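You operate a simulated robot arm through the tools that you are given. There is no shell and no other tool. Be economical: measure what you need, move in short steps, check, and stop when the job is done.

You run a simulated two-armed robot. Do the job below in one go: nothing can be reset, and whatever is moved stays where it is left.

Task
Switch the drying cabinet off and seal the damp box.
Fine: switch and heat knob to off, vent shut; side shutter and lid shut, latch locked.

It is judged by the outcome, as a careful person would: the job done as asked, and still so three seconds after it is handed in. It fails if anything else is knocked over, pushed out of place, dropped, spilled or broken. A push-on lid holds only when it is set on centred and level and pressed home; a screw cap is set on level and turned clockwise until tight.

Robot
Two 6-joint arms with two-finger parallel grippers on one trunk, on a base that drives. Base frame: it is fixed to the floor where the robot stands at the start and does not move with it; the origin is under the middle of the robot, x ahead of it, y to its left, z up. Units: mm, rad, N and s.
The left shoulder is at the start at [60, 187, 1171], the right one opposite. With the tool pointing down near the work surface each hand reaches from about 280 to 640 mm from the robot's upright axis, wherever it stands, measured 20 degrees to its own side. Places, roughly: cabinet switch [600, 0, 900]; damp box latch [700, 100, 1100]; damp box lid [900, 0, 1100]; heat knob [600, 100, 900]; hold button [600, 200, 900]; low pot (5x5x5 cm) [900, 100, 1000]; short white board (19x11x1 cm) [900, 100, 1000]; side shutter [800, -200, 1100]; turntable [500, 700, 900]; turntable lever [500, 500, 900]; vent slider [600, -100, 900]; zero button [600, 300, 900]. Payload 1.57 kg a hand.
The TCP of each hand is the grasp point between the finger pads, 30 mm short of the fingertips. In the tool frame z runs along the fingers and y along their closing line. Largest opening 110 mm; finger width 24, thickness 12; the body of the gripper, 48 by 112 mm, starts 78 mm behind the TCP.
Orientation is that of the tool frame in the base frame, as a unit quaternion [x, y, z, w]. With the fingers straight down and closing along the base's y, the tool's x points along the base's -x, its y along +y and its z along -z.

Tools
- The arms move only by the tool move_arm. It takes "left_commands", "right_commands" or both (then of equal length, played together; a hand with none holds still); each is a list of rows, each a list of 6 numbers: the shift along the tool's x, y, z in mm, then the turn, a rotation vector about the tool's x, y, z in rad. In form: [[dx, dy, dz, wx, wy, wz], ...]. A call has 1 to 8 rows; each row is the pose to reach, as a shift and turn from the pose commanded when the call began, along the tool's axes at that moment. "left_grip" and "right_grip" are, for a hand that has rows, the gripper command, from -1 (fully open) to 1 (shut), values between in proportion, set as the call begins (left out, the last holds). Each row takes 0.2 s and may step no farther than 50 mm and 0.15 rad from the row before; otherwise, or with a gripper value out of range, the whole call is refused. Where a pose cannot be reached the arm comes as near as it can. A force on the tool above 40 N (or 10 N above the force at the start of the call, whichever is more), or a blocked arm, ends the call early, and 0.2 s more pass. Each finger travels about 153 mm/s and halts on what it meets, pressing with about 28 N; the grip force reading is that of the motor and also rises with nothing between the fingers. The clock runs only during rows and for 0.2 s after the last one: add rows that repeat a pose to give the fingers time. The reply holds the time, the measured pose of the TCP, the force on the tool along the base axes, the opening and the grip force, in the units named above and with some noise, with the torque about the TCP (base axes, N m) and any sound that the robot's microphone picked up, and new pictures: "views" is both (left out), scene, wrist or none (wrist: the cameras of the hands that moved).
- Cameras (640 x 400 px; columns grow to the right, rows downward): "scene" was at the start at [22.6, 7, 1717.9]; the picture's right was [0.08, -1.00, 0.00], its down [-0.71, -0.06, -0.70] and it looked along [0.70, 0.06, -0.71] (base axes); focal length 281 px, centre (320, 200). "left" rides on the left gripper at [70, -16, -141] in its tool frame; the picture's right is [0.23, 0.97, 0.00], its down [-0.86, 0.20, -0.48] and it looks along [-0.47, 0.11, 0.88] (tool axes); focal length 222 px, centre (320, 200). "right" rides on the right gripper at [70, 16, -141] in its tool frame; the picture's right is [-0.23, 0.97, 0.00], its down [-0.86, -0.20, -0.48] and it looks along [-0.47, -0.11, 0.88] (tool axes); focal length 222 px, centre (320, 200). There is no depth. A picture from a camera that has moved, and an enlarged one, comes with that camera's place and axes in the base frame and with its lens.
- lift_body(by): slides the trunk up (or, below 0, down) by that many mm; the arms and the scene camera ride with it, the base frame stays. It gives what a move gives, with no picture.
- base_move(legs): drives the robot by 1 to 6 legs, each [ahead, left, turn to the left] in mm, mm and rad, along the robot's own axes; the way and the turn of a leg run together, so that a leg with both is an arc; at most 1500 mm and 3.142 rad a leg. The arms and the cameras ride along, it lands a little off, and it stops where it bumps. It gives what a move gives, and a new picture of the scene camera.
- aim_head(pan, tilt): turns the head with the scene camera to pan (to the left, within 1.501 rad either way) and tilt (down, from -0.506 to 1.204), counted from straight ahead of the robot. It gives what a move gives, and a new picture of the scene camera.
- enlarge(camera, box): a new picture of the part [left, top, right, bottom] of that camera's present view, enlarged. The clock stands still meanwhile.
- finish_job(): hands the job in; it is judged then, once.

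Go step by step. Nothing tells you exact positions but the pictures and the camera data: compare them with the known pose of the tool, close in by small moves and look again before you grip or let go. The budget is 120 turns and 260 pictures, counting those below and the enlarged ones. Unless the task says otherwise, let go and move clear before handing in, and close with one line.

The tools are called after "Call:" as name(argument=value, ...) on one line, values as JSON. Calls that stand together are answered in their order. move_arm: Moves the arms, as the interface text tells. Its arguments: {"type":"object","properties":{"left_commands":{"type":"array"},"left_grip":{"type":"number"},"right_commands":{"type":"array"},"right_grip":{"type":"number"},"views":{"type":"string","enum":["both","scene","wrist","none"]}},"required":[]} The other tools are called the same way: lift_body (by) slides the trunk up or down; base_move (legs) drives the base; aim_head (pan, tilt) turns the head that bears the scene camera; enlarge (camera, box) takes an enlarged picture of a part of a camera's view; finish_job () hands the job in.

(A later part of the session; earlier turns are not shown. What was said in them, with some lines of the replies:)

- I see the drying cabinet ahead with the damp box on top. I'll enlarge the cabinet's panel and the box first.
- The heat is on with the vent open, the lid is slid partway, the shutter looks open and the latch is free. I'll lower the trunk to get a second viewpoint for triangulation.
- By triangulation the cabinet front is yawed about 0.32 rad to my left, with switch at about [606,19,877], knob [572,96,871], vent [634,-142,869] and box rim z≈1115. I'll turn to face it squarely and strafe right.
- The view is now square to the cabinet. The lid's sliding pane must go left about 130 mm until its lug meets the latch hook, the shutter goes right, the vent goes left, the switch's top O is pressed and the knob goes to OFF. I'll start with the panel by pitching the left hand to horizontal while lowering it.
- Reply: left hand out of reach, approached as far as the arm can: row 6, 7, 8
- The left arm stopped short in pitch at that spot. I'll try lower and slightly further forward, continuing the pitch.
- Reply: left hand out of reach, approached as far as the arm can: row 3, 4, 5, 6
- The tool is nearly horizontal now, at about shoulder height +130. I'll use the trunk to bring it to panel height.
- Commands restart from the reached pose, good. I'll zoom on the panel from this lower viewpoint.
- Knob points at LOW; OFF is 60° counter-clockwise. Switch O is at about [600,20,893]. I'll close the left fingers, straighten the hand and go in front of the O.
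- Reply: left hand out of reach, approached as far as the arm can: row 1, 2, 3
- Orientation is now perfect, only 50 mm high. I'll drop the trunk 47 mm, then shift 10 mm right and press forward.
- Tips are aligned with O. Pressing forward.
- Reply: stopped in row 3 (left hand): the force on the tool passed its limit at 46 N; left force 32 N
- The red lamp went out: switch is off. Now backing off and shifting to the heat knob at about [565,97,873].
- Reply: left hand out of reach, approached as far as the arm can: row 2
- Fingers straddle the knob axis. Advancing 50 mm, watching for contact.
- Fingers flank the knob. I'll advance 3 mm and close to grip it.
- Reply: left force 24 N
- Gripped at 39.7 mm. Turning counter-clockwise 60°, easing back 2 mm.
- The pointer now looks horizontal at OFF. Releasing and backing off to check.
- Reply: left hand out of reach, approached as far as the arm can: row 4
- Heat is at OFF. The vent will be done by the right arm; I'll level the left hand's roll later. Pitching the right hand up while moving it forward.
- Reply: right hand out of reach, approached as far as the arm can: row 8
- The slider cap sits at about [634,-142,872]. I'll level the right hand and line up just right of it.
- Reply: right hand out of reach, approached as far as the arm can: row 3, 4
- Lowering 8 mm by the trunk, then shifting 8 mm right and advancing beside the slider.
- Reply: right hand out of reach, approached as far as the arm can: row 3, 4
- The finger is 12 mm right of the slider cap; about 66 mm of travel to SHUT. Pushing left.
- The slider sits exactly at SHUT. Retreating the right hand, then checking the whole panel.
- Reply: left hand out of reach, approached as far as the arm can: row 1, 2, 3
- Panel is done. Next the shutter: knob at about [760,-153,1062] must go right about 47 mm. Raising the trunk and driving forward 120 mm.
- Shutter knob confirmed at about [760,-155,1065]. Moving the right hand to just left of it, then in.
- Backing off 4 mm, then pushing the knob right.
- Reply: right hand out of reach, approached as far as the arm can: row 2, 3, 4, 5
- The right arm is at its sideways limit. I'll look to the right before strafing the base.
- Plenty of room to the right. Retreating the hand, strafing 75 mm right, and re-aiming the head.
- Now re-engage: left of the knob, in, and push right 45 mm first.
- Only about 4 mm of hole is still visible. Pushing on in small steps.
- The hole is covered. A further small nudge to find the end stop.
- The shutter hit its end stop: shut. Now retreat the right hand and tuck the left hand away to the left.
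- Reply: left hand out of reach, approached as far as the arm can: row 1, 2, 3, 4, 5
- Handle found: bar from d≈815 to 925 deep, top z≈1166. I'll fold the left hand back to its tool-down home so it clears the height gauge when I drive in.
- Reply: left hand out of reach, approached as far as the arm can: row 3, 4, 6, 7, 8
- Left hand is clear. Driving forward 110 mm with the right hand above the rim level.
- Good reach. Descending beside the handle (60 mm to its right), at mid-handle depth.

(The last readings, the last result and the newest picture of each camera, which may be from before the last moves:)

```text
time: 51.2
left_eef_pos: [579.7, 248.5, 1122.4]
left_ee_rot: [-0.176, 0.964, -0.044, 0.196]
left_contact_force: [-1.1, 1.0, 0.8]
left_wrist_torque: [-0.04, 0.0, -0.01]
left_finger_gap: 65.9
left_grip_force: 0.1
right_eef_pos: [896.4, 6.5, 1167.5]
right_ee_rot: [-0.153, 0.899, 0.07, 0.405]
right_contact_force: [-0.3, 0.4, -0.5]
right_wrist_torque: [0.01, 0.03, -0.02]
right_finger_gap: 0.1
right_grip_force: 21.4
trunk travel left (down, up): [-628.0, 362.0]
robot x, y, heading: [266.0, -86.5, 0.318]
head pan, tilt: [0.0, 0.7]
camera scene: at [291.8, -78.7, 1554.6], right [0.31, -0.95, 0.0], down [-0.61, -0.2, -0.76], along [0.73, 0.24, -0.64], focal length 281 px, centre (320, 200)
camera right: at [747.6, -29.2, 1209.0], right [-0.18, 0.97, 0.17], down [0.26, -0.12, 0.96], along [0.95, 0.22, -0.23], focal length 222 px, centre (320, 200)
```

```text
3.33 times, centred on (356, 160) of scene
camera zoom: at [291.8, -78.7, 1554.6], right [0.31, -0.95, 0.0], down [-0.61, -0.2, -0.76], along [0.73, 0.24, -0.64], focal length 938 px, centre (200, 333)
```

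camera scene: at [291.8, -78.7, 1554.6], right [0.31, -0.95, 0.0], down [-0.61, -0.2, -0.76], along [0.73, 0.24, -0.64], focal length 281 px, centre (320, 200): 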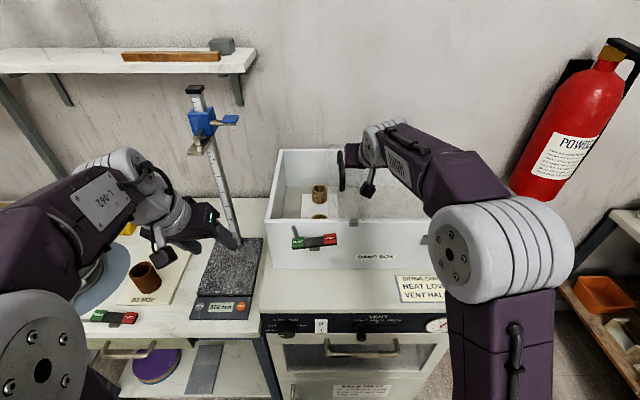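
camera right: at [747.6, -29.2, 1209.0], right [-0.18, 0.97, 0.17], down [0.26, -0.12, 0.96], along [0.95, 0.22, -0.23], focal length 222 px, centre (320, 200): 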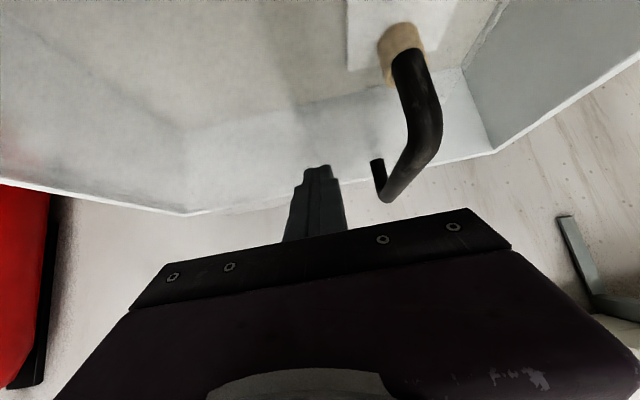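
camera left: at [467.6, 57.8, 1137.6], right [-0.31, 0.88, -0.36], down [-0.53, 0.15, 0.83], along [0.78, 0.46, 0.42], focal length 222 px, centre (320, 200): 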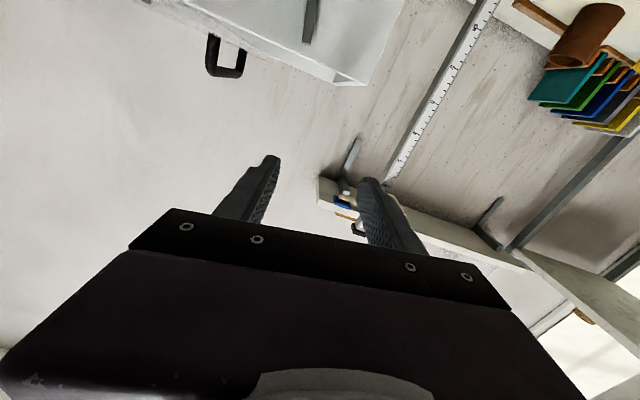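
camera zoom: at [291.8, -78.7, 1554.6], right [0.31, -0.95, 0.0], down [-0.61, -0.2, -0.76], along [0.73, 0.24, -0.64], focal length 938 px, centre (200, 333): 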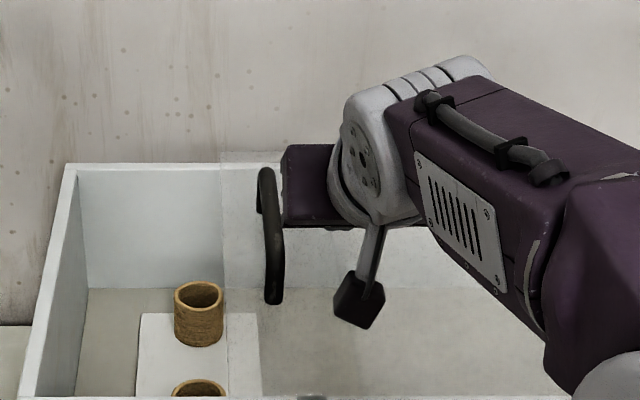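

The finger sits beside the handle. Pushing left in steps toward closing the lid.

Call:
move_arm(right_commands=[[0, 20, 0, 0, 0, 0], [0, 38, 0, 0, 0, 0], [0, 55, 0, 0, 0, 0], [0, 72, 0, 0, 0, 0], [0, 88, 0, 0, 0, 0], [0, 104, 0, 0, 0, 0], [0, 120, 0, 0, 0, 0]])

Call:
enlarge(camera="scene", box=[240, 130, 400, 230])

```text
time: 52.9
left_eef_pos: [579.4, 248.8, 1122.1]
left_ee_rot: [-0.176, 0.964, -0.045, 0.196]
left_contact_force: [-1.0, -0.5, 0.1]
left_wrist_torque: [-0.02, -0.04, 0.01]
left_finger_gap: 66.0
left_grip_force: 0.1
right_eef_pos: [855.3, 117.1, 1169.6]
right_ee_rot: [-0.153, 0.898, 0.071, 0.405]
right_contact_force: [1.2, -1.2, -0.6]
right_wrist_torque: [-0.02, -0.01, 0.02]
right_finger_gap: 0.1
right_grip_force: 21.3
trunk travel left (down, up): [-628.0, 362.0]
robot x, y, heading: [269.1, -83.0, 0.318]
head pan, tilt: [0.0, 0.7]
camera scene: at [292.0, -78.4, 1554.5], right [0.31, -0.95, 0.0], down [-0.61, -0.2, -0.76], along [0.73, 0.24, -0.64], focal length 281 px, centre (320, 200)
camera right: at [706.8, 82.1, 1210.2], right [-0.18, 0.97, 0.17], down [0.26, -0.12, 0.96], along [0.95, 0.22, -0.23], focal length 222 px, centre (320, 200)
```

scene: 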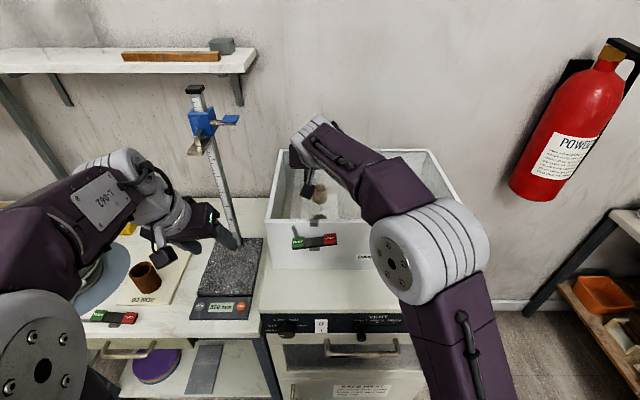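
right: 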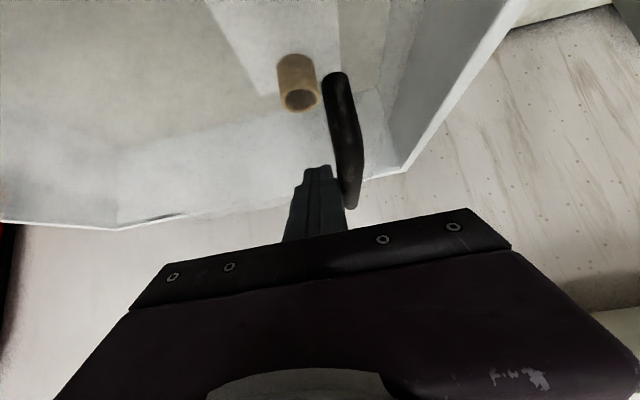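

```text
4.00 times, centred on (320, 180) of scene
camera zoom: at [292.0, -78.4, 1554.5], right [0.31, -0.95, 0.0], down [-0.61, -0.2, -0.76], along [0.73, 0.24, -0.64], focal length 1126 px, centre (320, 280)
```

zoom: 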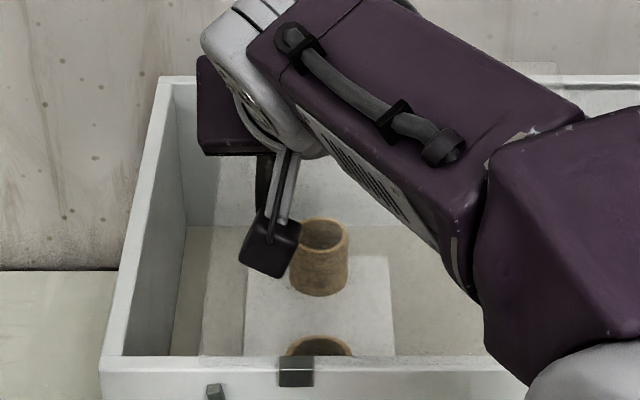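

The lid is moving; about 48 mm more. Pushing on.

Call:
move_arm(right_commands=[[0, 14, 0, 0, 0, 0], [0, 28, 0, 0, 0, 0], [0, 38, 0, 0, 0, 0]], views="wrist")

Call:
enlarge(camera="scene", box=[240, 130, 400, 230])

```text
time: 53.6
left_eef_pos: [580.4, 248.2, 1122.2]
left_ee_rot: [-0.176, 0.964, -0.044, 0.196]
left_contact_force: [0.6, 0.6, -0.7]
left_wrist_torque: [0.04, 0.0, 0.02]
left_finger_gap: 66.1
left_grip_force: 0.1
right_eef_pos: [845.2, 154.3, 1168.4]
right_ee_rot: [-0.154, 0.899, 0.07, 0.405]
right_contact_force: [-1.3, -1.5, 0.2]
right_wrist_torque: [-0.02, 0.0, 0.03]
right_finger_gap: 0.1
right_grip_force: 21.2
trunk travel left (down, up): [-628.0, 362.0]
robot x, y, heading: [263.8, -88.5, 0.321]
head pan, tilt: [0.0, 0.7]
camera right: at [695.8, 118.6, 1210.8], right [-0.18, 0.97, 0.17], down [0.26, -0.12, 0.96], along [0.95, 0.22, -0.23], focal length 222 px, centre (320, 200)
```

right: 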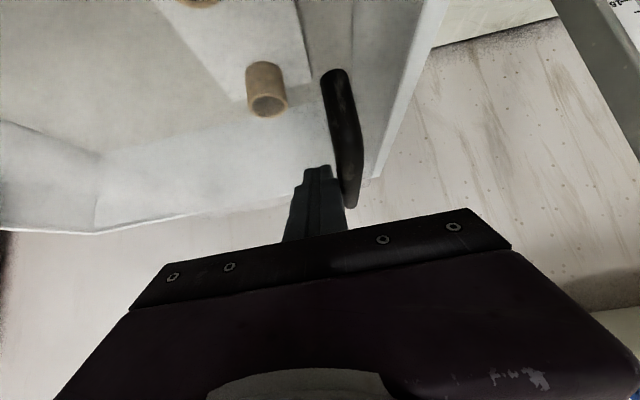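

```text
4.00 times, centred on (320, 180) of scene
camera zoom: at [291.9, -79.0, 1554.5], right [0.31, -0.95, 0.0], down [-0.61, -0.2, -0.76], along [0.73, 0.24, -0.64], focal length 1126 px, centre (320, 280)
```

zoom: 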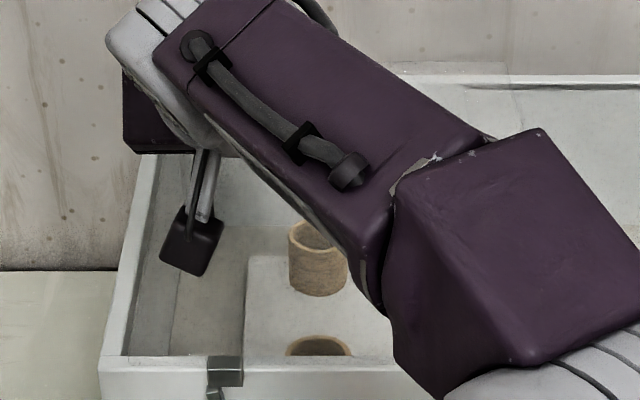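

Nearly there. Pushing in small steps until the stop.

Call:
move_arm(right_commands=[[0, 3, 0, 0, 0, 0], [0, 6, 0, 0, 0, 0], [0, 9, 0, 0, 0, 0]], views="none")

Call:
enlarge(camera="scene", box=[240, 170, 336, 230])

```text
time: 54.5
left_eef_pos: [581.0, 248.8, 1122.9]
left_ee_rot: [-0.174, 0.964, -0.043, 0.196]
left_contact_force: [-1.0, -0.1, -1.2]
left_wrist_torque: [-0.04, 0.01, 0.0]
left_finger_gap: 66.0
left_grip_force: 0.1
right_eef_pos: [841.4, 160.8, 1168.9]
right_ee_rot: [-0.153, 0.898, 0.07, 0.406]
right_contact_force: [0.7, -1.5, 0.1]
right_wrist_torque: [-0.02, 0.01, 0.01]
right_finger_gap: 0.2
right_grip_force: 20.8
trunk travel left (down, up): [-628.0, 362.0]
robot x, y, heading: [268.3, -88.8, 0.314]
head pan, tilt: [0.0, 0.7]
```

```text
6.67 times, centred on (288, 200) of scene
camera zoom: at [292.1, -79.1, 1554.5], right [0.31, -0.95, 0.0], down [-0.61, -0.2, -0.76], along [0.73, 0.24, -0.64], focal length 1876 px, centre (533, 200)
```

zoom: 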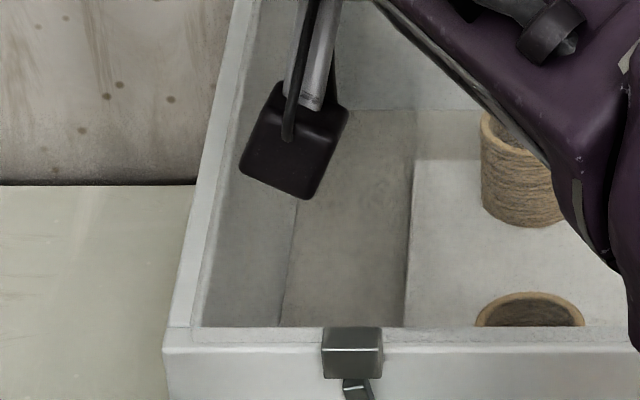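

Lug lines up with the hook; still no resistance. A few more mm to find the stop.

Call:
move_arm(right_commands=[[0, 3, 0, 0, 0, 0], [0, 5, 0, 0, 0, 0], [0, 7, 0, 0, 0, 0]], views="none")

Call:
enlarge(camera="scene", box=[240, 170, 336, 230])

```text
time: 55.2
left_eef_pos: [579.5, 247.7, 1122.4]
left_ee_rot: [-0.175, 0.964, -0.044, 0.196]
left_contact_force: [0.1, -0.4, -0.1]
left_wrist_torque: [-0.01, 0.02, 0.02]
left_finger_gap: 65.9
left_grip_force: 0.0
right_eef_pos: [839.2, 168.5, 1169.3]
right_ee_rot: [-0.153, 0.898, 0.069, 0.406]
right_contact_force: [1.1, -1.0, -0.9]
right_wrist_torque: [0.01, -0.02, 0.04]
right_finger_gap: 0.0
right_grip_force: 21.1
trunk travel left (down, up): [-628.0, 362.0]
robot x, y, heading: [266.4, -88.6, 0.317]
head pan, tilt: [0.0, 0.7]
```

```text
6.67 times, centred on (288, 200) of scene
camera zoom: at [292.1, -79.1, 1554.5], right [0.31, -0.95, 0.0], down [-0.61, -0.2, -0.76], along [0.73, 0.24, -0.64], focal length 1876 px, centre (533, 200)
```

zoom: 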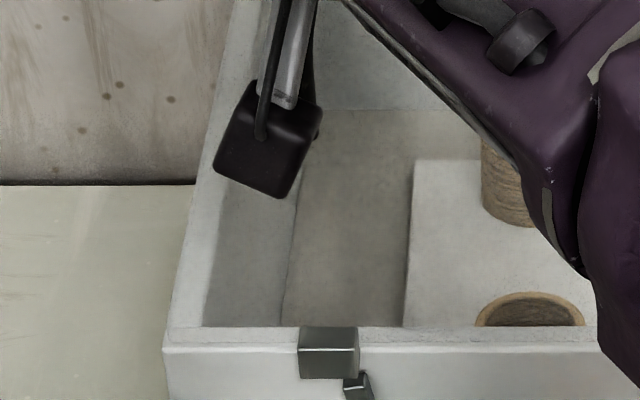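

Still free; continuing gently to find the actual stop.

Call:
move_arm(right_commands=[[0, 3, 0, 0, 0, 0], [0, 5, 0, 0, 0, 0], [0, 7, 0, 0, 0, 0]], views="none")

Call:
enlarge(camera="scene", box=[240, 170, 336, 230])

```text
time: 56.0
left_eef_pos: [580.3, 245.8, 1123.5]
left_ee_rot: [-0.175, 0.964, -0.042, 0.196]
left_contact_force: [-0.1, 0.3, 0.4]
left_wrist_torque: [-0.04, -0.02, 0.0]
left_finger_gap: 66.1
left_grip_force: 0.1
right_eef_pos: [838.7, 170.2, 1168.6]
right_ee_rot: [-0.152, 0.898, 0.07, 0.406]
right_contact_force: [3.0, -10.2, 1.4]
right_wrist_torque: [0.06, 0.05, 0.11]
right_finger_gap: 0.0
right_grip_force: 21.6
trunk travel left (down, up): [-628.0, 362.0]
robot x, y, heading: [266.0, -90.0, 0.315]
head pan, tilt: [0.0, 0.7]
```

```text
6.67 times, centred on (288, 200) of scene
camera zoom: at [292.3, -82.2, 1554.6], right [0.31, -0.95, 0.0], down [-0.61, -0.2, -0.77], along [0.73, 0.24, -0.64], focal length 1876 px, centre (533, 200)
```

zoom: 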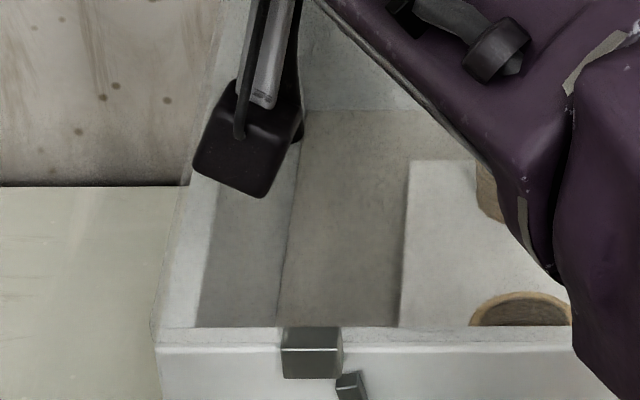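

The lid met its stop (10 N): shut, with the lug just left of the latch hook. Now lifting clear and withdrawing toward the latch's LOCK end (~[700,31,1087]).

Call:
move_arm(right_commands=[[0, -15, 0, 0, 0, 0], [-30, -25, -27, 0, 0, 0], [-52, -50, -47, 0, 0, 0], [-20, -80, -80, 0, 0, 0], [10, -88, -115, 0, 0, 0], [48, -88, -146, 0, 0.1, 0], [48, -88, -146, 0, 0.25, 0], [48, -88, -146, 0, 0.4, 0]])

Call:
enlarge(camera="scene", box=[240, 130, 400, 270])

```text
refused: row 4 steps farther than a row can; nothing moved
```

```text
2.86 times, centred on (320, 200) of scene
camera zoom: at [292.3, -82.2, 1554.6], right [0.31, -0.95, 0.0], down [-0.61, -0.2, -0.77], along [0.73, 0.24, -0.64], focal length 804 px, centre (320, 200)
```

zoom: 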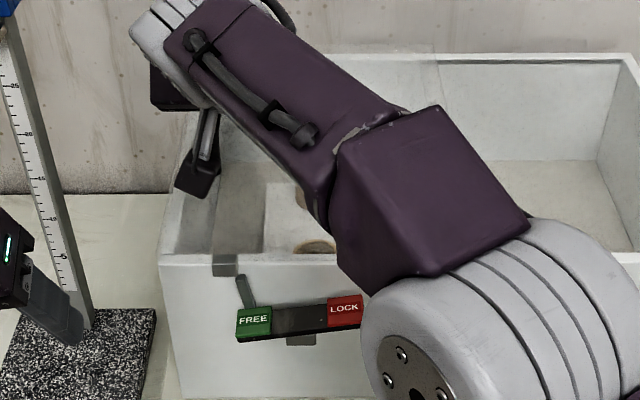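

A row was too long; same retreat in smaller steps.

Call:
move_arm(right_commands=[[0, -12, 0, 0, 0, 0], [-26, -22, -24, 0, 0, 0], [-50, -45, -46, 0, 0, 0], [-30, -65, -75, 0, 0, 0], [-5, -80, -102, 0, 0, 0], [22, -88, -125, 0, 0.05, 0], [46, -88, -145, 0, 0.2, 0], [46, -88, -145, 0, 0.35, 0]])

Call:
enlarge(camera="scene", box=[250, 150, 410, 250])

```text
time: 57.9
left_eef_pos: [581.2, 248.6, 1122.3]
left_ee_rot: [-0.175, 0.964, -0.045, 0.195]
left_contact_force: [-0.4, 0.3, -0.5]
left_wrist_torque: [-0.03, 0.02, 0.0]
left_finger_gap: 65.9
left_grip_force: 0.1
right_eef_pos: [735.3, 45.9, 1228.0]
right_ee_rot: [-0.163, 0.956, 0.042, 0.241]
right_contact_force: [0.8, 0.0, 0.3]
right_wrist_torque: [0.01, 0.03, 0.0]
right_finger_gap: 0.0
right_grip_force: 21.4
trunk travel left (down, up): [-628.0, 362.0]
robot x, y, heading: [268.5, -85.9, 0.317]
head pan, tilt: [0.0, 0.7]
camera scene: at [294.3, -77.3, 1554.5], right [0.31, -0.95, 0.0], down [-0.61, -0.2, -0.76], along [0.73, 0.24, -0.65], focal length 281 px, centre (320, 200)
camera right: at [609.1, 18.4, 1319.9], right [-0.13, 0.99, 0.11], down [0.56, -0.01, 0.83], along [0.82, 0.17, -0.55], focal length 222 px, centre (320, 200)
```

scene: 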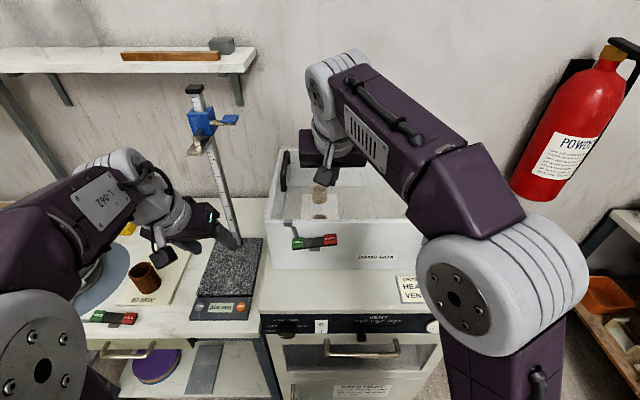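
right: 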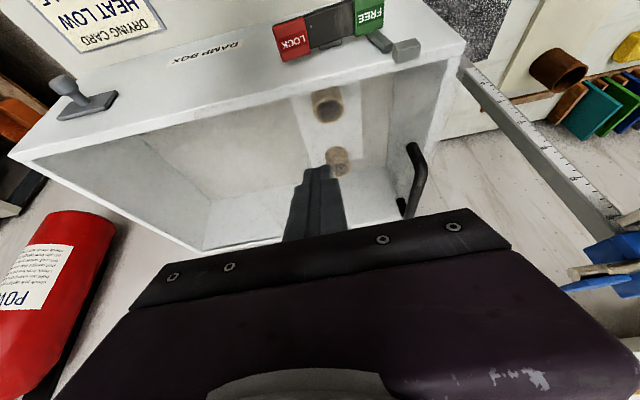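

```text
4.00 times, centred on (330, 200) of scene
camera zoom: at [294.3, -77.3, 1554.5], right [0.31, -0.95, 0.0], down [-0.61, -0.2, -0.76], along [0.73, 0.24, -0.65], focal length 1126 px, centre (280, 200)
```

zoom: 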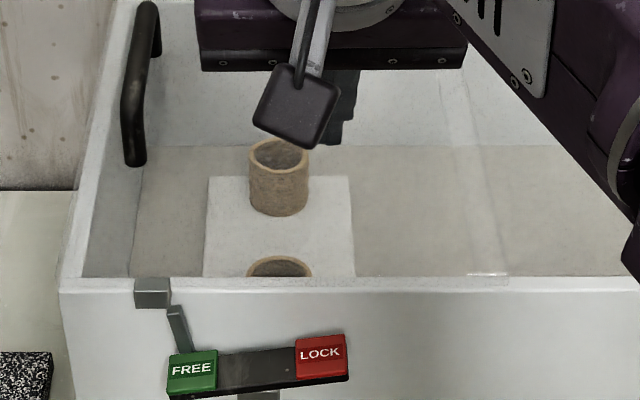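

LOCK pad confirmed at about [700,32,1088]. Pointing the right hand straight down above it.

Call:
move_arm(right_commands=[[11, 0, -6, 0, 0.15, 0], [22, -1, -12, 0, 0.3, 0], [34, -2, -18, 0, 0.46, 0], [34, -2, -18, 0, 0.46, 0]])

```text
refused: row 3 steps farther than a row can; nothing moved
```

Call:
move_arm(right_commands=[[11, 0, -6, 0, 0.15, 0], [22, -1, -12, 0, 0.3, 0], [34, -2, -18, 0, 0.44, 0], [34, -2, -18, 0, 0.46, 0]])

```text
time: 58.9
left_eef_pos: [577.8, 247.0, 1122.9]
left_ee_rot: [-0.175, 0.964, -0.043, 0.197]
left_contact_force: [0.0, 0.4, -1.1]
left_wrist_torque: [-0.03, -0.03, 0.01]
left_finger_gap: 66.0
left_grip_force: 0.0
right_eef_pos: [684.7, 21.5, 1220.3]
right_ee_rot: [-0.168, 0.986, 0.004, 0.019]
right_contact_force: [-0.5, 0.7, -0.2]
right_wrist_torque: [0.0, -0.03, 0.02]
right_finger_gap: 0.1
right_grip_force: 21.5
right hand out of reach, approached as far as the arm can: row 3, 4
trunk travel left (down, up): [-628.0, 362.0]
robot x, y, heading: [267.0, -86.1, 0.318]
head pan, tilt: [0.0, 0.7]
camera scene: at [291.2, -79.1, 1554.5], right [0.31, -0.95, 0.0], down [-0.61, -0.2, -0.77], along [0.73, 0.24, -0.64], focal length 281 px, centre (320, 200)
camera right: at [608.6, 10.2, 1358.9], right [-0.11, 0.99, 0.01], down [0.86, 0.09, 0.51], along [0.51, 0.06, -0.86], focal length 222 px, centre (320, 200)
```

scene: 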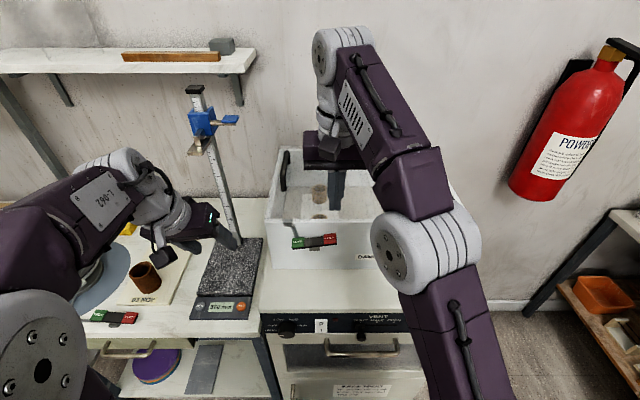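
right: 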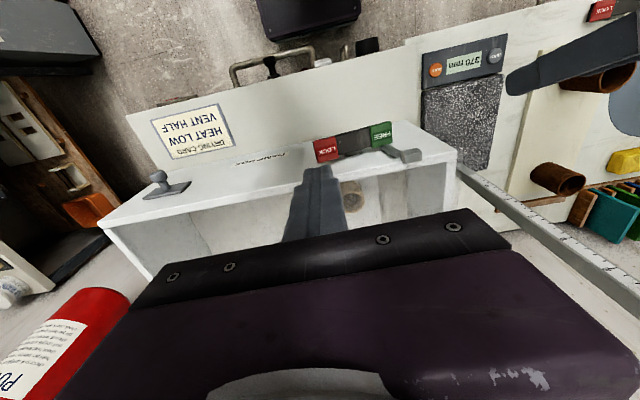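

Aligning over LOCK and descending to just above it.

Call:
move_arm(right_commands=[[-12, 5, 20, 0, 0, 0], [-16, 5, 50, 0, 0, 0], [-16, 5, 80, 0, 0, 0]])

Call:
enlarge(camera="scene", box=[260, 190, 388, 270])

```text
time: 59.6
left_eef_pos: [578.5, 248.7, 1122.6]
left_ee_rot: [-0.175, 0.964, -0.044, 0.197]
left_contact_force: [-0.1, 0.1, 0.1]
left_wrist_torque: [0.01, 0.02, 0.02]
left_finger_gap: 66.2
left_grip_force: 0.0
right_eef_pos: [702.8, 31.5, 1139.1]
right_ee_rot: [-0.167, 0.986, 0.004, 0.018]
right_contact_force: [-3.5, -1.8, 2.4]
right_wrist_torque: [-0.11, 0.05, -0.01]
right_finger_gap: 0.0
right_grip_force: 21.2
trunk travel left (down, up): [-628.0, 362.0]
robot x, y, heading: [264.8, -91.0, 0.313]
head pan, tilt: [0.0, 0.7]
camera scene: at [291.2, -79.1, 1554.7], right [0.31, -0.95, 0.0], down [-0.61, -0.2, -0.77], along [0.73, 0.24, -0.64], focal length 281 px, centre (320, 200)
camera right: at [626.7, 21.5, 1278.6], right [-0.11, 0.99, 0.01], down [0.86, 0.09, 0.51], along [0.51, 0.06, -0.86], focal length 222 px, centre (320, 200)
```

scene: 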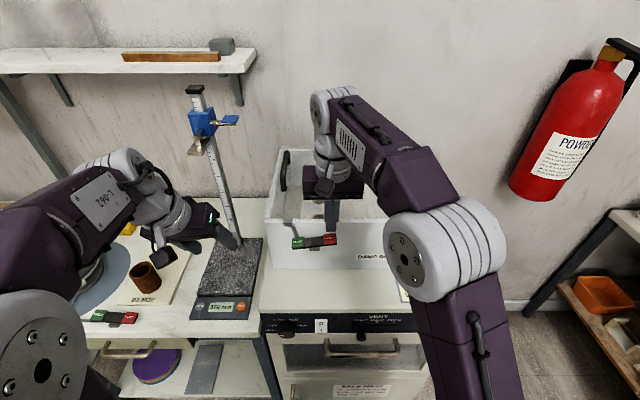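
right: 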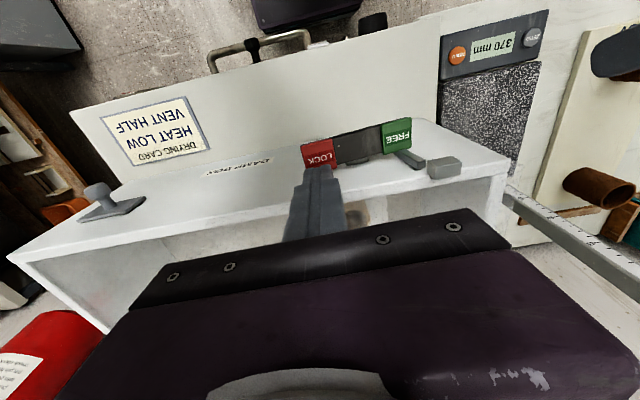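

```text
5.00 times, centred on (324, 230) of scene
camera zoom: at [291.2, -79.1, 1554.7], right [0.31, -0.95, 0.0], down [-0.61, -0.2, -0.77], along [0.73, 0.24, -0.64], focal length 1407 px, centre (300, 50)
```

zoom: 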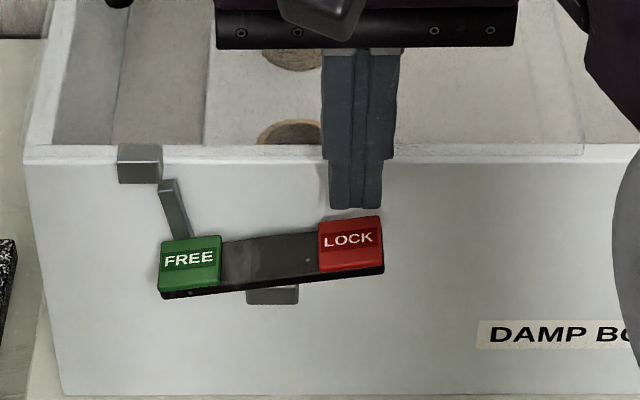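

Fingertips are just above the LOCK pad. Pressing down in small steps.

Call:
move_arm(right_commands=[[2, 0, 5, 0, 0, 0], [2, 0, 10, 0, 0, 0], [2, 0, 15, 0, 0, 0], [2, 0, 20, 0, 0, 0], [2, 0, 25, 0, 0, 0]], views="wrist")

Call:
enlarge(camera="scene", box=[260, 190, 388, 270])

```text
time: 60.9
left_eef_pos: [580.0, 248.2, 1123.2]
left_ee_rot: [-0.176, 0.964, -0.044, 0.196]
left_contact_force: [0.4, -0.4, 0.9]
left_wrist_torque: [-0.01, -0.01, 0.04]
left_finger_gap: 65.6
left_grip_force: 0.0
right_eef_pos: [701.6, 31.1, 1116.2]
right_ee_rot: [-0.167, 0.986, 0.004, 0.018]
right_contact_force: [-0.2, 0.5, 0.0]
right_wrist_torque: [0.03, -0.02, 0.0]
right_finger_gap: 0.1
right_grip_force: 20.8
trunk travel left (down, up): [-628.0, 362.0]
robot x, y, heading: [268.2, -86.3, 0.319]
head pan, tilt: [0.0, 0.7]
camera right: at [625.5, 20.8, 1254.8], right [-0.11, 0.99, 0.01], down [0.86, 0.09, 0.51], along [0.51, 0.06, -0.86], focal length 222 px, centre (320, 200)
```

right: 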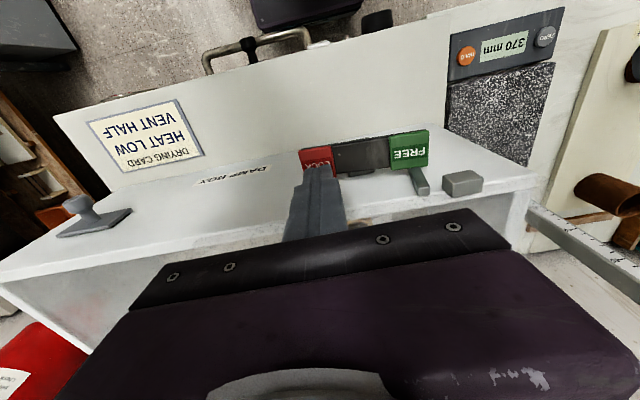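

```text
5.00 times, centred on (324, 230) of scene
camera zoom: at [291.8, -78.5, 1554.5], right [0.31, -0.95, 0.0], down [-0.61, -0.2, -0.76], along [0.73, 0.24, -0.64], focal length 1407 px, centre (300, 50)
```

zoom: 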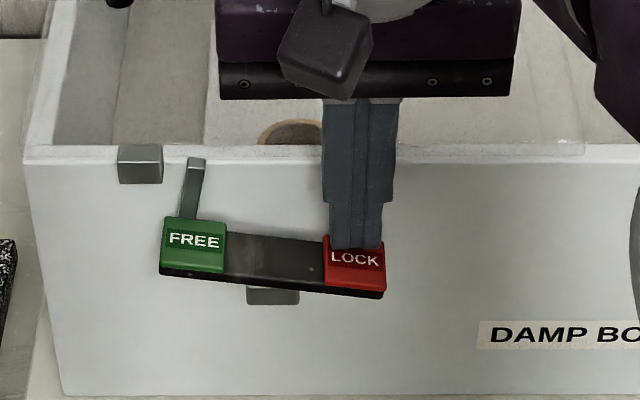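

The latch is turning toward LOCK; pressing on to its stop.

Call:
move_arm(right_commands=[[0, 0, 4, 0, 0, 0], [0, 0, 8, 0, 0, 0], [0, 0, 12, 0, 0, 0]], views="none")

Call:
enlarge(camera="scene", box=[260, 190, 388, 270])

```text
time: 61.6
left_eef_pos: [577.4, 246.4, 1124.6]
left_ee_rot: [-0.176, 0.964, -0.044, 0.196]
left_contact_force: [0.5, -0.2, -0.1]
left_wrist_torque: [0.01, -0.03, 0.04]
left_finger_gap: 66.2
left_grip_force: 0.0
right_eef_pos: [702.4, 30.1, 1112.1]
right_ee_rot: [-0.167, 0.986, 0.008, 0.026]
right_contact_force: [-2.8, -4.4, 19.4]
right_wrist_torque: [-0.03, 0.35, 0.08]
right_finger_gap: 0.0
right_grip_force: 20.9
trunk travel left (down, up): [-628.0, 362.0]
robot x, y, heading: [267.2, -87.4, 0.317]
head pan, tilt: [0.0, 0.7]
stopped in row 3 (right hand): the force on the tool passed its limit at 46 N (the readings are from after the stop); the commanded pose is now the measured one
```

```text
5.00 times, centred on (324, 230) of scene
camera zoom: at [288.6, -80.7, 1554.6], right [0.31, -0.95, 0.0], down [-0.61, -0.2, -0.77], along [0.73, 0.24, -0.64], focal length 1407 px, centre (300, 50)
```

zoom: 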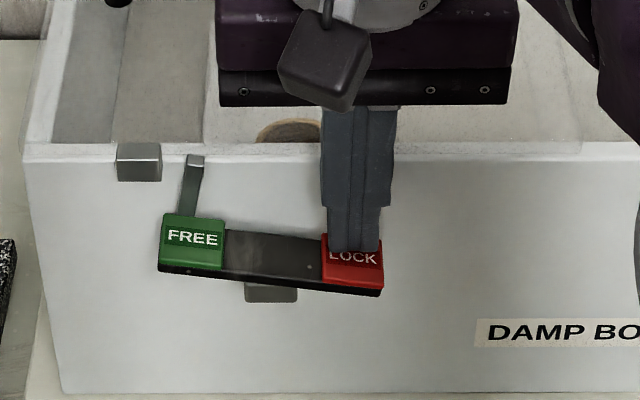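

The latch hit its stop. Lifting off and backing the base away to inspect everything.

Call:
move_arm(right_commands=[[0, 0, -30, 0, 0, 0], [0, 0, -65, 0, 0, 0], [0, 0, -100, 0, 0, 0]], views="none")

Call:
base_move(legs=[[-200, 0, 0], [0, -80, 0]])

Call:
enlarge(camera="scene", box=[230, 110, 390, 210])

Call:
enlarge(camera="scene", box=[230, 200, 390, 300])

```text
time: 62.4
left_eef_pos: [581.9, 249.3, 1122.6]
left_ee_rot: [-0.176, 0.964, -0.045, 0.196]
left_contact_force: [0.8, 0.3, -0.9]
left_wrist_torque: [-0.04, 0.0, -0.01]
left_finger_gap: 65.9
left_grip_force: 0.0
right_eef_pos: [700.3, 28.9, 1205.7]
right_ee_rot: [-0.168, 0.985, 0.006, 0.023]
right_contact_force: [-0.7, 0.1, -0.5]
right_wrist_torque: [-0.03, 0.01, 0.02]
right_finger_gap: 0.0
right_grip_force: 21.9
trunk travel left (down, up): [-628.0, 362.0]
robot x, y, heading: [268.7, -85.4, 0.318]
head pan, tilt: [0.0, 0.7]
```

```text
time: 64.6
left_eef_pos: [414.4, 110.7, 1122.3]
left_ee_rot: [-0.177, 0.963, -0.044, 0.197]
left_contact_force: [0.3, -0.4, -0.3]
left_wrist_torque: [0.0, 0.0, 0.01]
left_finger_gap: 66.0
left_grip_force: 0.0
right_eef_pos: [535.5, -106.9, 1207.0]
right_ee_rot: [-0.17, 0.985, 0.006, 0.025]
right_contact_force: [0.3, -0.1, -0.3]
right_wrist_torque: [0.04, 0.01, 0.03]
right_finger_gap: 0.2
right_grip_force: 21.2
trunk travel left (down, up): [-628.0, 362.0]
robot x, y, heading: [102.5, -231.1, 0.321]
head pan, tilt: [0.0, 0.7]
camera scene: at [128.2, -217.3, 1554.5], right [0.32, -0.95, 0.0], down [-0.61, -0.2, -0.77], along [0.73, 0.24, -0.64], focal length 281 px, centre (320, 200)
```

scene: 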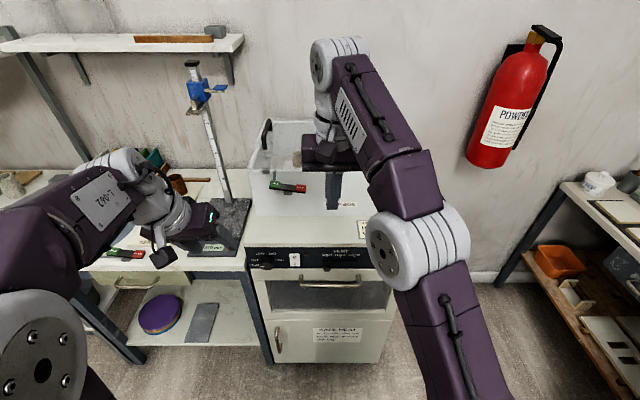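

```text
4.00 times, centred on (310, 160) of scene
camera zoom: at [128.2, -217.3, 1554.5], right [0.32, -0.95, 0.0], down [-0.61, -0.2, -0.77], along [0.73, 0.24, -0.64], focal length 1126 px, centre (360, 360)
```

zoom: 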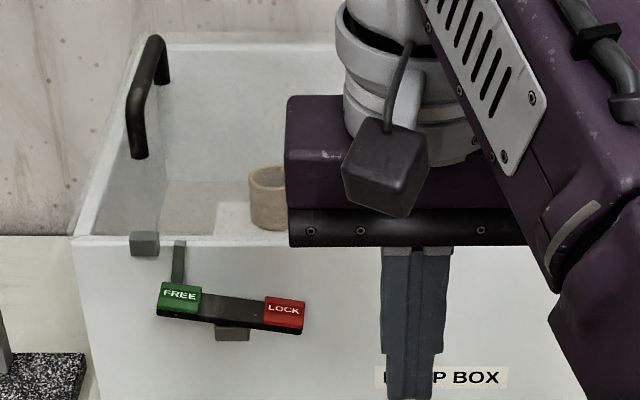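

```text
4.00 times, centred on (310, 250) of scene
camera zoom: at [128.2, -217.3, 1554.5], right [0.32, -0.95, 0.0], down [-0.61, -0.2, -0.77], along [0.73, 0.24, -0.64], focal length 1126 px, centre (360, 0)
```

zoom: 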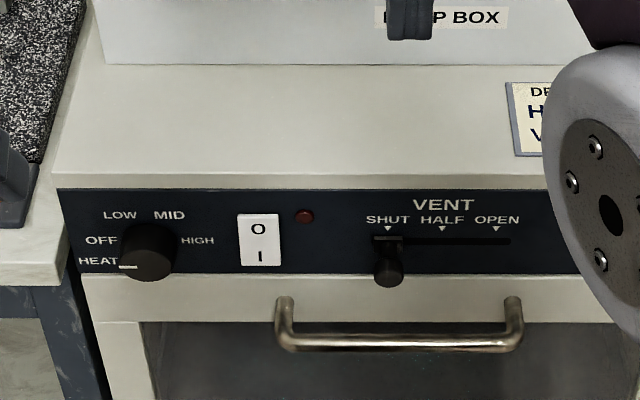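

Latch stays locked, switch off, knob OFF, vent SHUT. One last check of the shutter and the lid with the right camera.

Call:
enlarge(camera="right", box=[0, 0, 640, 400])

Call:
base_move(legs=[[0, 180, 0]])

Call:
enlarge(camera="scene", box=[300, 100, 492, 220])

```text
1.00 times, centred on (320, 200) of right (not enlarged: the box is as wide or as high as the picture)
camera zoom: at [457.4, -117.8, 1344.8], right [-0.11, 0.99, 0.02], down [0.85, 0.09, 0.52], along [0.52, 0.07, -0.85], focal length 222 px, centre (320, 200)
```

zoom: 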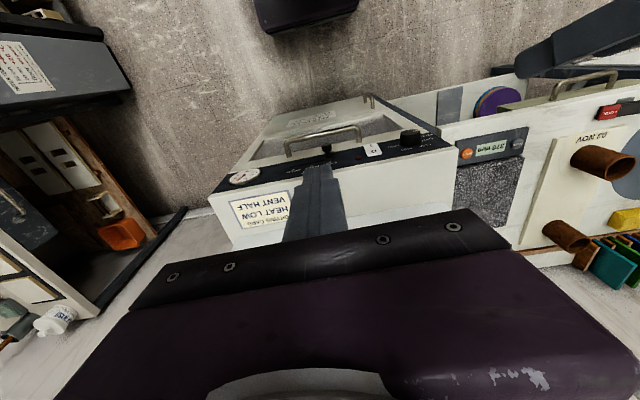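

```text
time: 66.2
left_eef_pos: [357.1, 285.9, 1122.9]
left_ee_rot: [-0.179, 0.963, -0.043, 0.196]
left_contact_force: [0.4, 0.5, 0.7]
left_wrist_torque: [-0.03, 0.02, 0.04]
left_finger_gap: 66.1
left_grip_force: 0.1
right_eef_pos: [477.5, 67.3, 1206.1]
right_ee_rot: [-0.171, 0.985, 0.006, 0.025]
right_contact_force: [-0.6, 0.4, -0.1]
right_wrist_torque: [-0.06, 0.0, -0.02]
right_finger_gap: 0.3
right_grip_force: 21.2
trunk travel left (down, up): [-628.0, 362.0]
robot x, y, heading: [43.9, -53.1, 0.325]
head pan, tilt: [0.0, 0.7]
camera scene: at [71.0, -43.9, 1554.5], right [0.32, -0.95, 0.0], down [-0.61, -0.2, -0.76], along [0.73, 0.24, -0.64], focal length 281 px, centre (320, 200)
```

scene: 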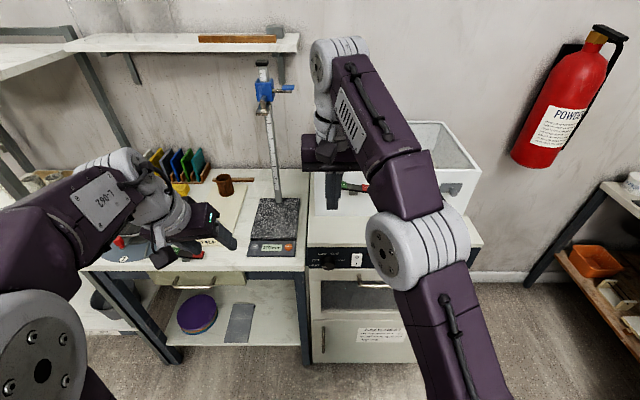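

```text
3.33 times, centred on (396, 160) of scene
camera zoom: at [71.0, -43.9, 1554.5], right [0.32, -0.95, 0.0], down [-0.61, -0.2, -0.76], along [0.73, 0.24, -0.64], focal length 938 px, centre (67, 333)
```

zoom: 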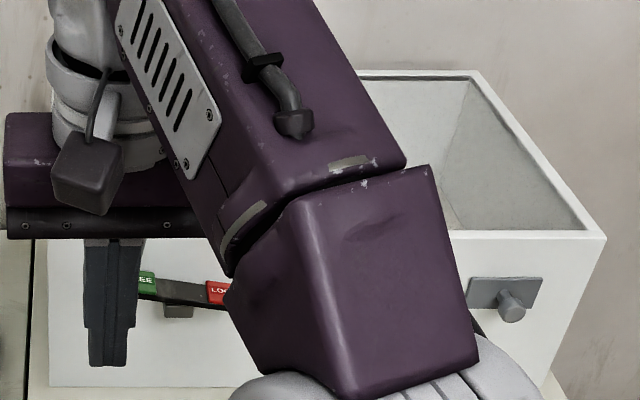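

Shutter is shut. I want a clear view of the whole box top to be sure the lid covers it fully, so I'll swing the right hand aside.

Call:
move_arm(right_commands=[[0, -45, 0, 0, 0, 0], [0, -90, 0, 0, 0, 0], [0, -135, 0, 0, 0, 0], [0, -180, 0, 0, 0, 0], [0, -220, 0, 0, 0, 0], [20, -250, 0, 0, 0, 0]], views="none")

Call:
lift_body(by=150)

Call:
base_move(legs=[[0, -230, 0]])

```text
time: 67.5
left_eef_pos: [354.5, 285.0, 1124.0]
left_ee_rot: [-0.18, 0.963, -0.043, 0.196]
left_contact_force: [-0.2, 0.4, 0.7]
left_wrist_torque: [0.0, 0.0, 0.01]
left_finger_gap: 66.0
left_grip_force: 0.1
right_eef_pos: [539.4, -174.6, 1206.7]
right_ee_rot: [-0.17, 0.985, 0.007, 0.026]
right_contact_force: [-1.4, -0.4, 1.0]
right_wrist_torque: [0.03, -0.05, -0.02]
right_finger_gap: 0.2
right_grip_force: 21.6
trunk travel left (down, up): [-628.0, 362.0]
robot x, y, heading: [47.4, -50.2, 0.325]
head pan, tilt: [0.0, 0.7]
```

```text
time: 69.3
left_eef_pos: [355.2, 284.7, 1273.0]
left_ee_rot: [-0.179, 0.963, -0.043, 0.196]
left_contact_force: [-1.0, -0.5, -0.2]
left_wrist_torque: [-0.04, 0.03, -0.01]
left_finger_gap: 66.2
left_grip_force: 0.0
right_eef_pos: [541.5, -173.7, 1355.8]
right_ee_rot: [-0.17, 0.985, 0.005, 0.024]
right_contact_force: [0.4, 0.0, 0.2]
right_wrist_torque: [-0.01, -0.02, -0.01]
right_finger_gap: 0.0
right_grip_force: 21.4
trunk travel left (down, up): [-778.0, 212.0]
robot x, y, heading: [47.6, -54.5, 0.324]
head pan, tilt: [0.0, 0.7]
```

```text
time: 71.0
left_eef_pos: [427.4, 71.7, 1272.0]
left_ee_rot: [-0.18, 0.963, -0.044, 0.196]
left_contact_force: [-0.3, 0.1, -0.1]
left_wrist_torque: [-0.02, -0.01, 0.04]
left_finger_gap: 66.0
left_grip_force: 0.1
right_eef_pos: [613.9, -386.1, 1355.9]
right_ee_rot: [-0.173, 0.985, 0.005, 0.024]
right_contact_force: [-0.8, 0.4, 0.8]
right_wrist_torque: [-0.06, -0.01, 0.0]
right_finger_gap: 0.1
right_grip_force: 21.4
trunk travel left (down, up): [-778.0, 212.0]
robot x, y, heading: [116.8, -268.0, 0.324]
head pan, tilt: [0.0, 0.7]
camera scene: at [142.9, -257.2, 1704.5], right [0.32, -0.95, 0.0], down [-0.61, -0.21, -0.76], along [0.72, 0.24, -0.64], focal length 281 px, centre (320, 200)
```

scene: 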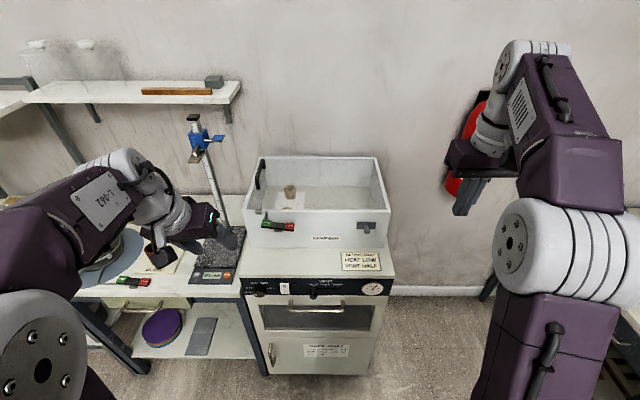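

Call:
enlarge(camera="scene", box=[232, 145, 400, 250])

Call:
enlarge(camera="scene", box=[300, 145, 396, 205])

```text
3.81 times, centred on (316, 198) of scene
camera zoom: at [142.9, -257.2, 1704.5], right [0.32, -0.95, 0.0], down [-0.61, -0.21, -0.76], along [0.72, 0.24, -0.64], focal length 1072 px, centre (335, 210)
```

zoom: 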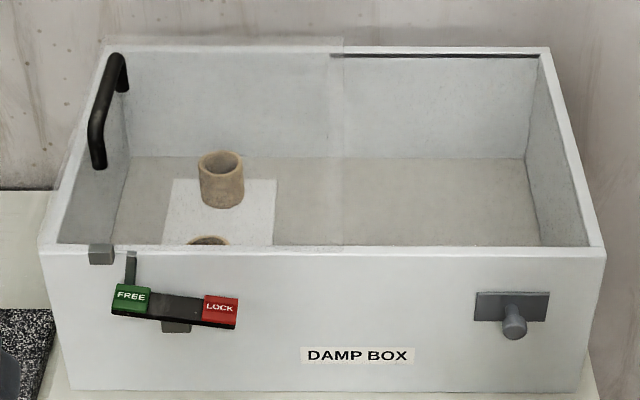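

```text
6.67 times, centred on (348, 175) of scene
camera zoom: at [142.9, -257.2, 1704.5], right [0.32, -0.95, 0.0], down [-0.61, -0.21, -0.76], along [0.72, 0.24, -0.64], focal length 1876 px, centre (133, 367)
```

zoom: 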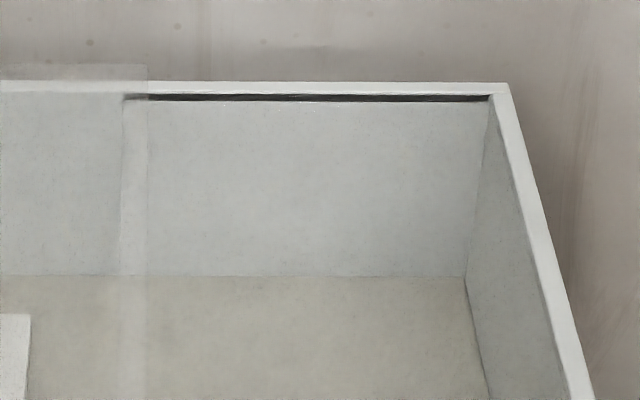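

The sliding pane now overlaps the fixed right-hand pane, so the box top is fully covered. Shutter, latch and panel are as asked and both hands are clear.

Call:
finish_job()

```text
The job is handed in.
```

The drying cabinet is off (switch and heat knob at off, vent shut), and the damp box is sealed with its side shutter and lid shut and the latch locked.
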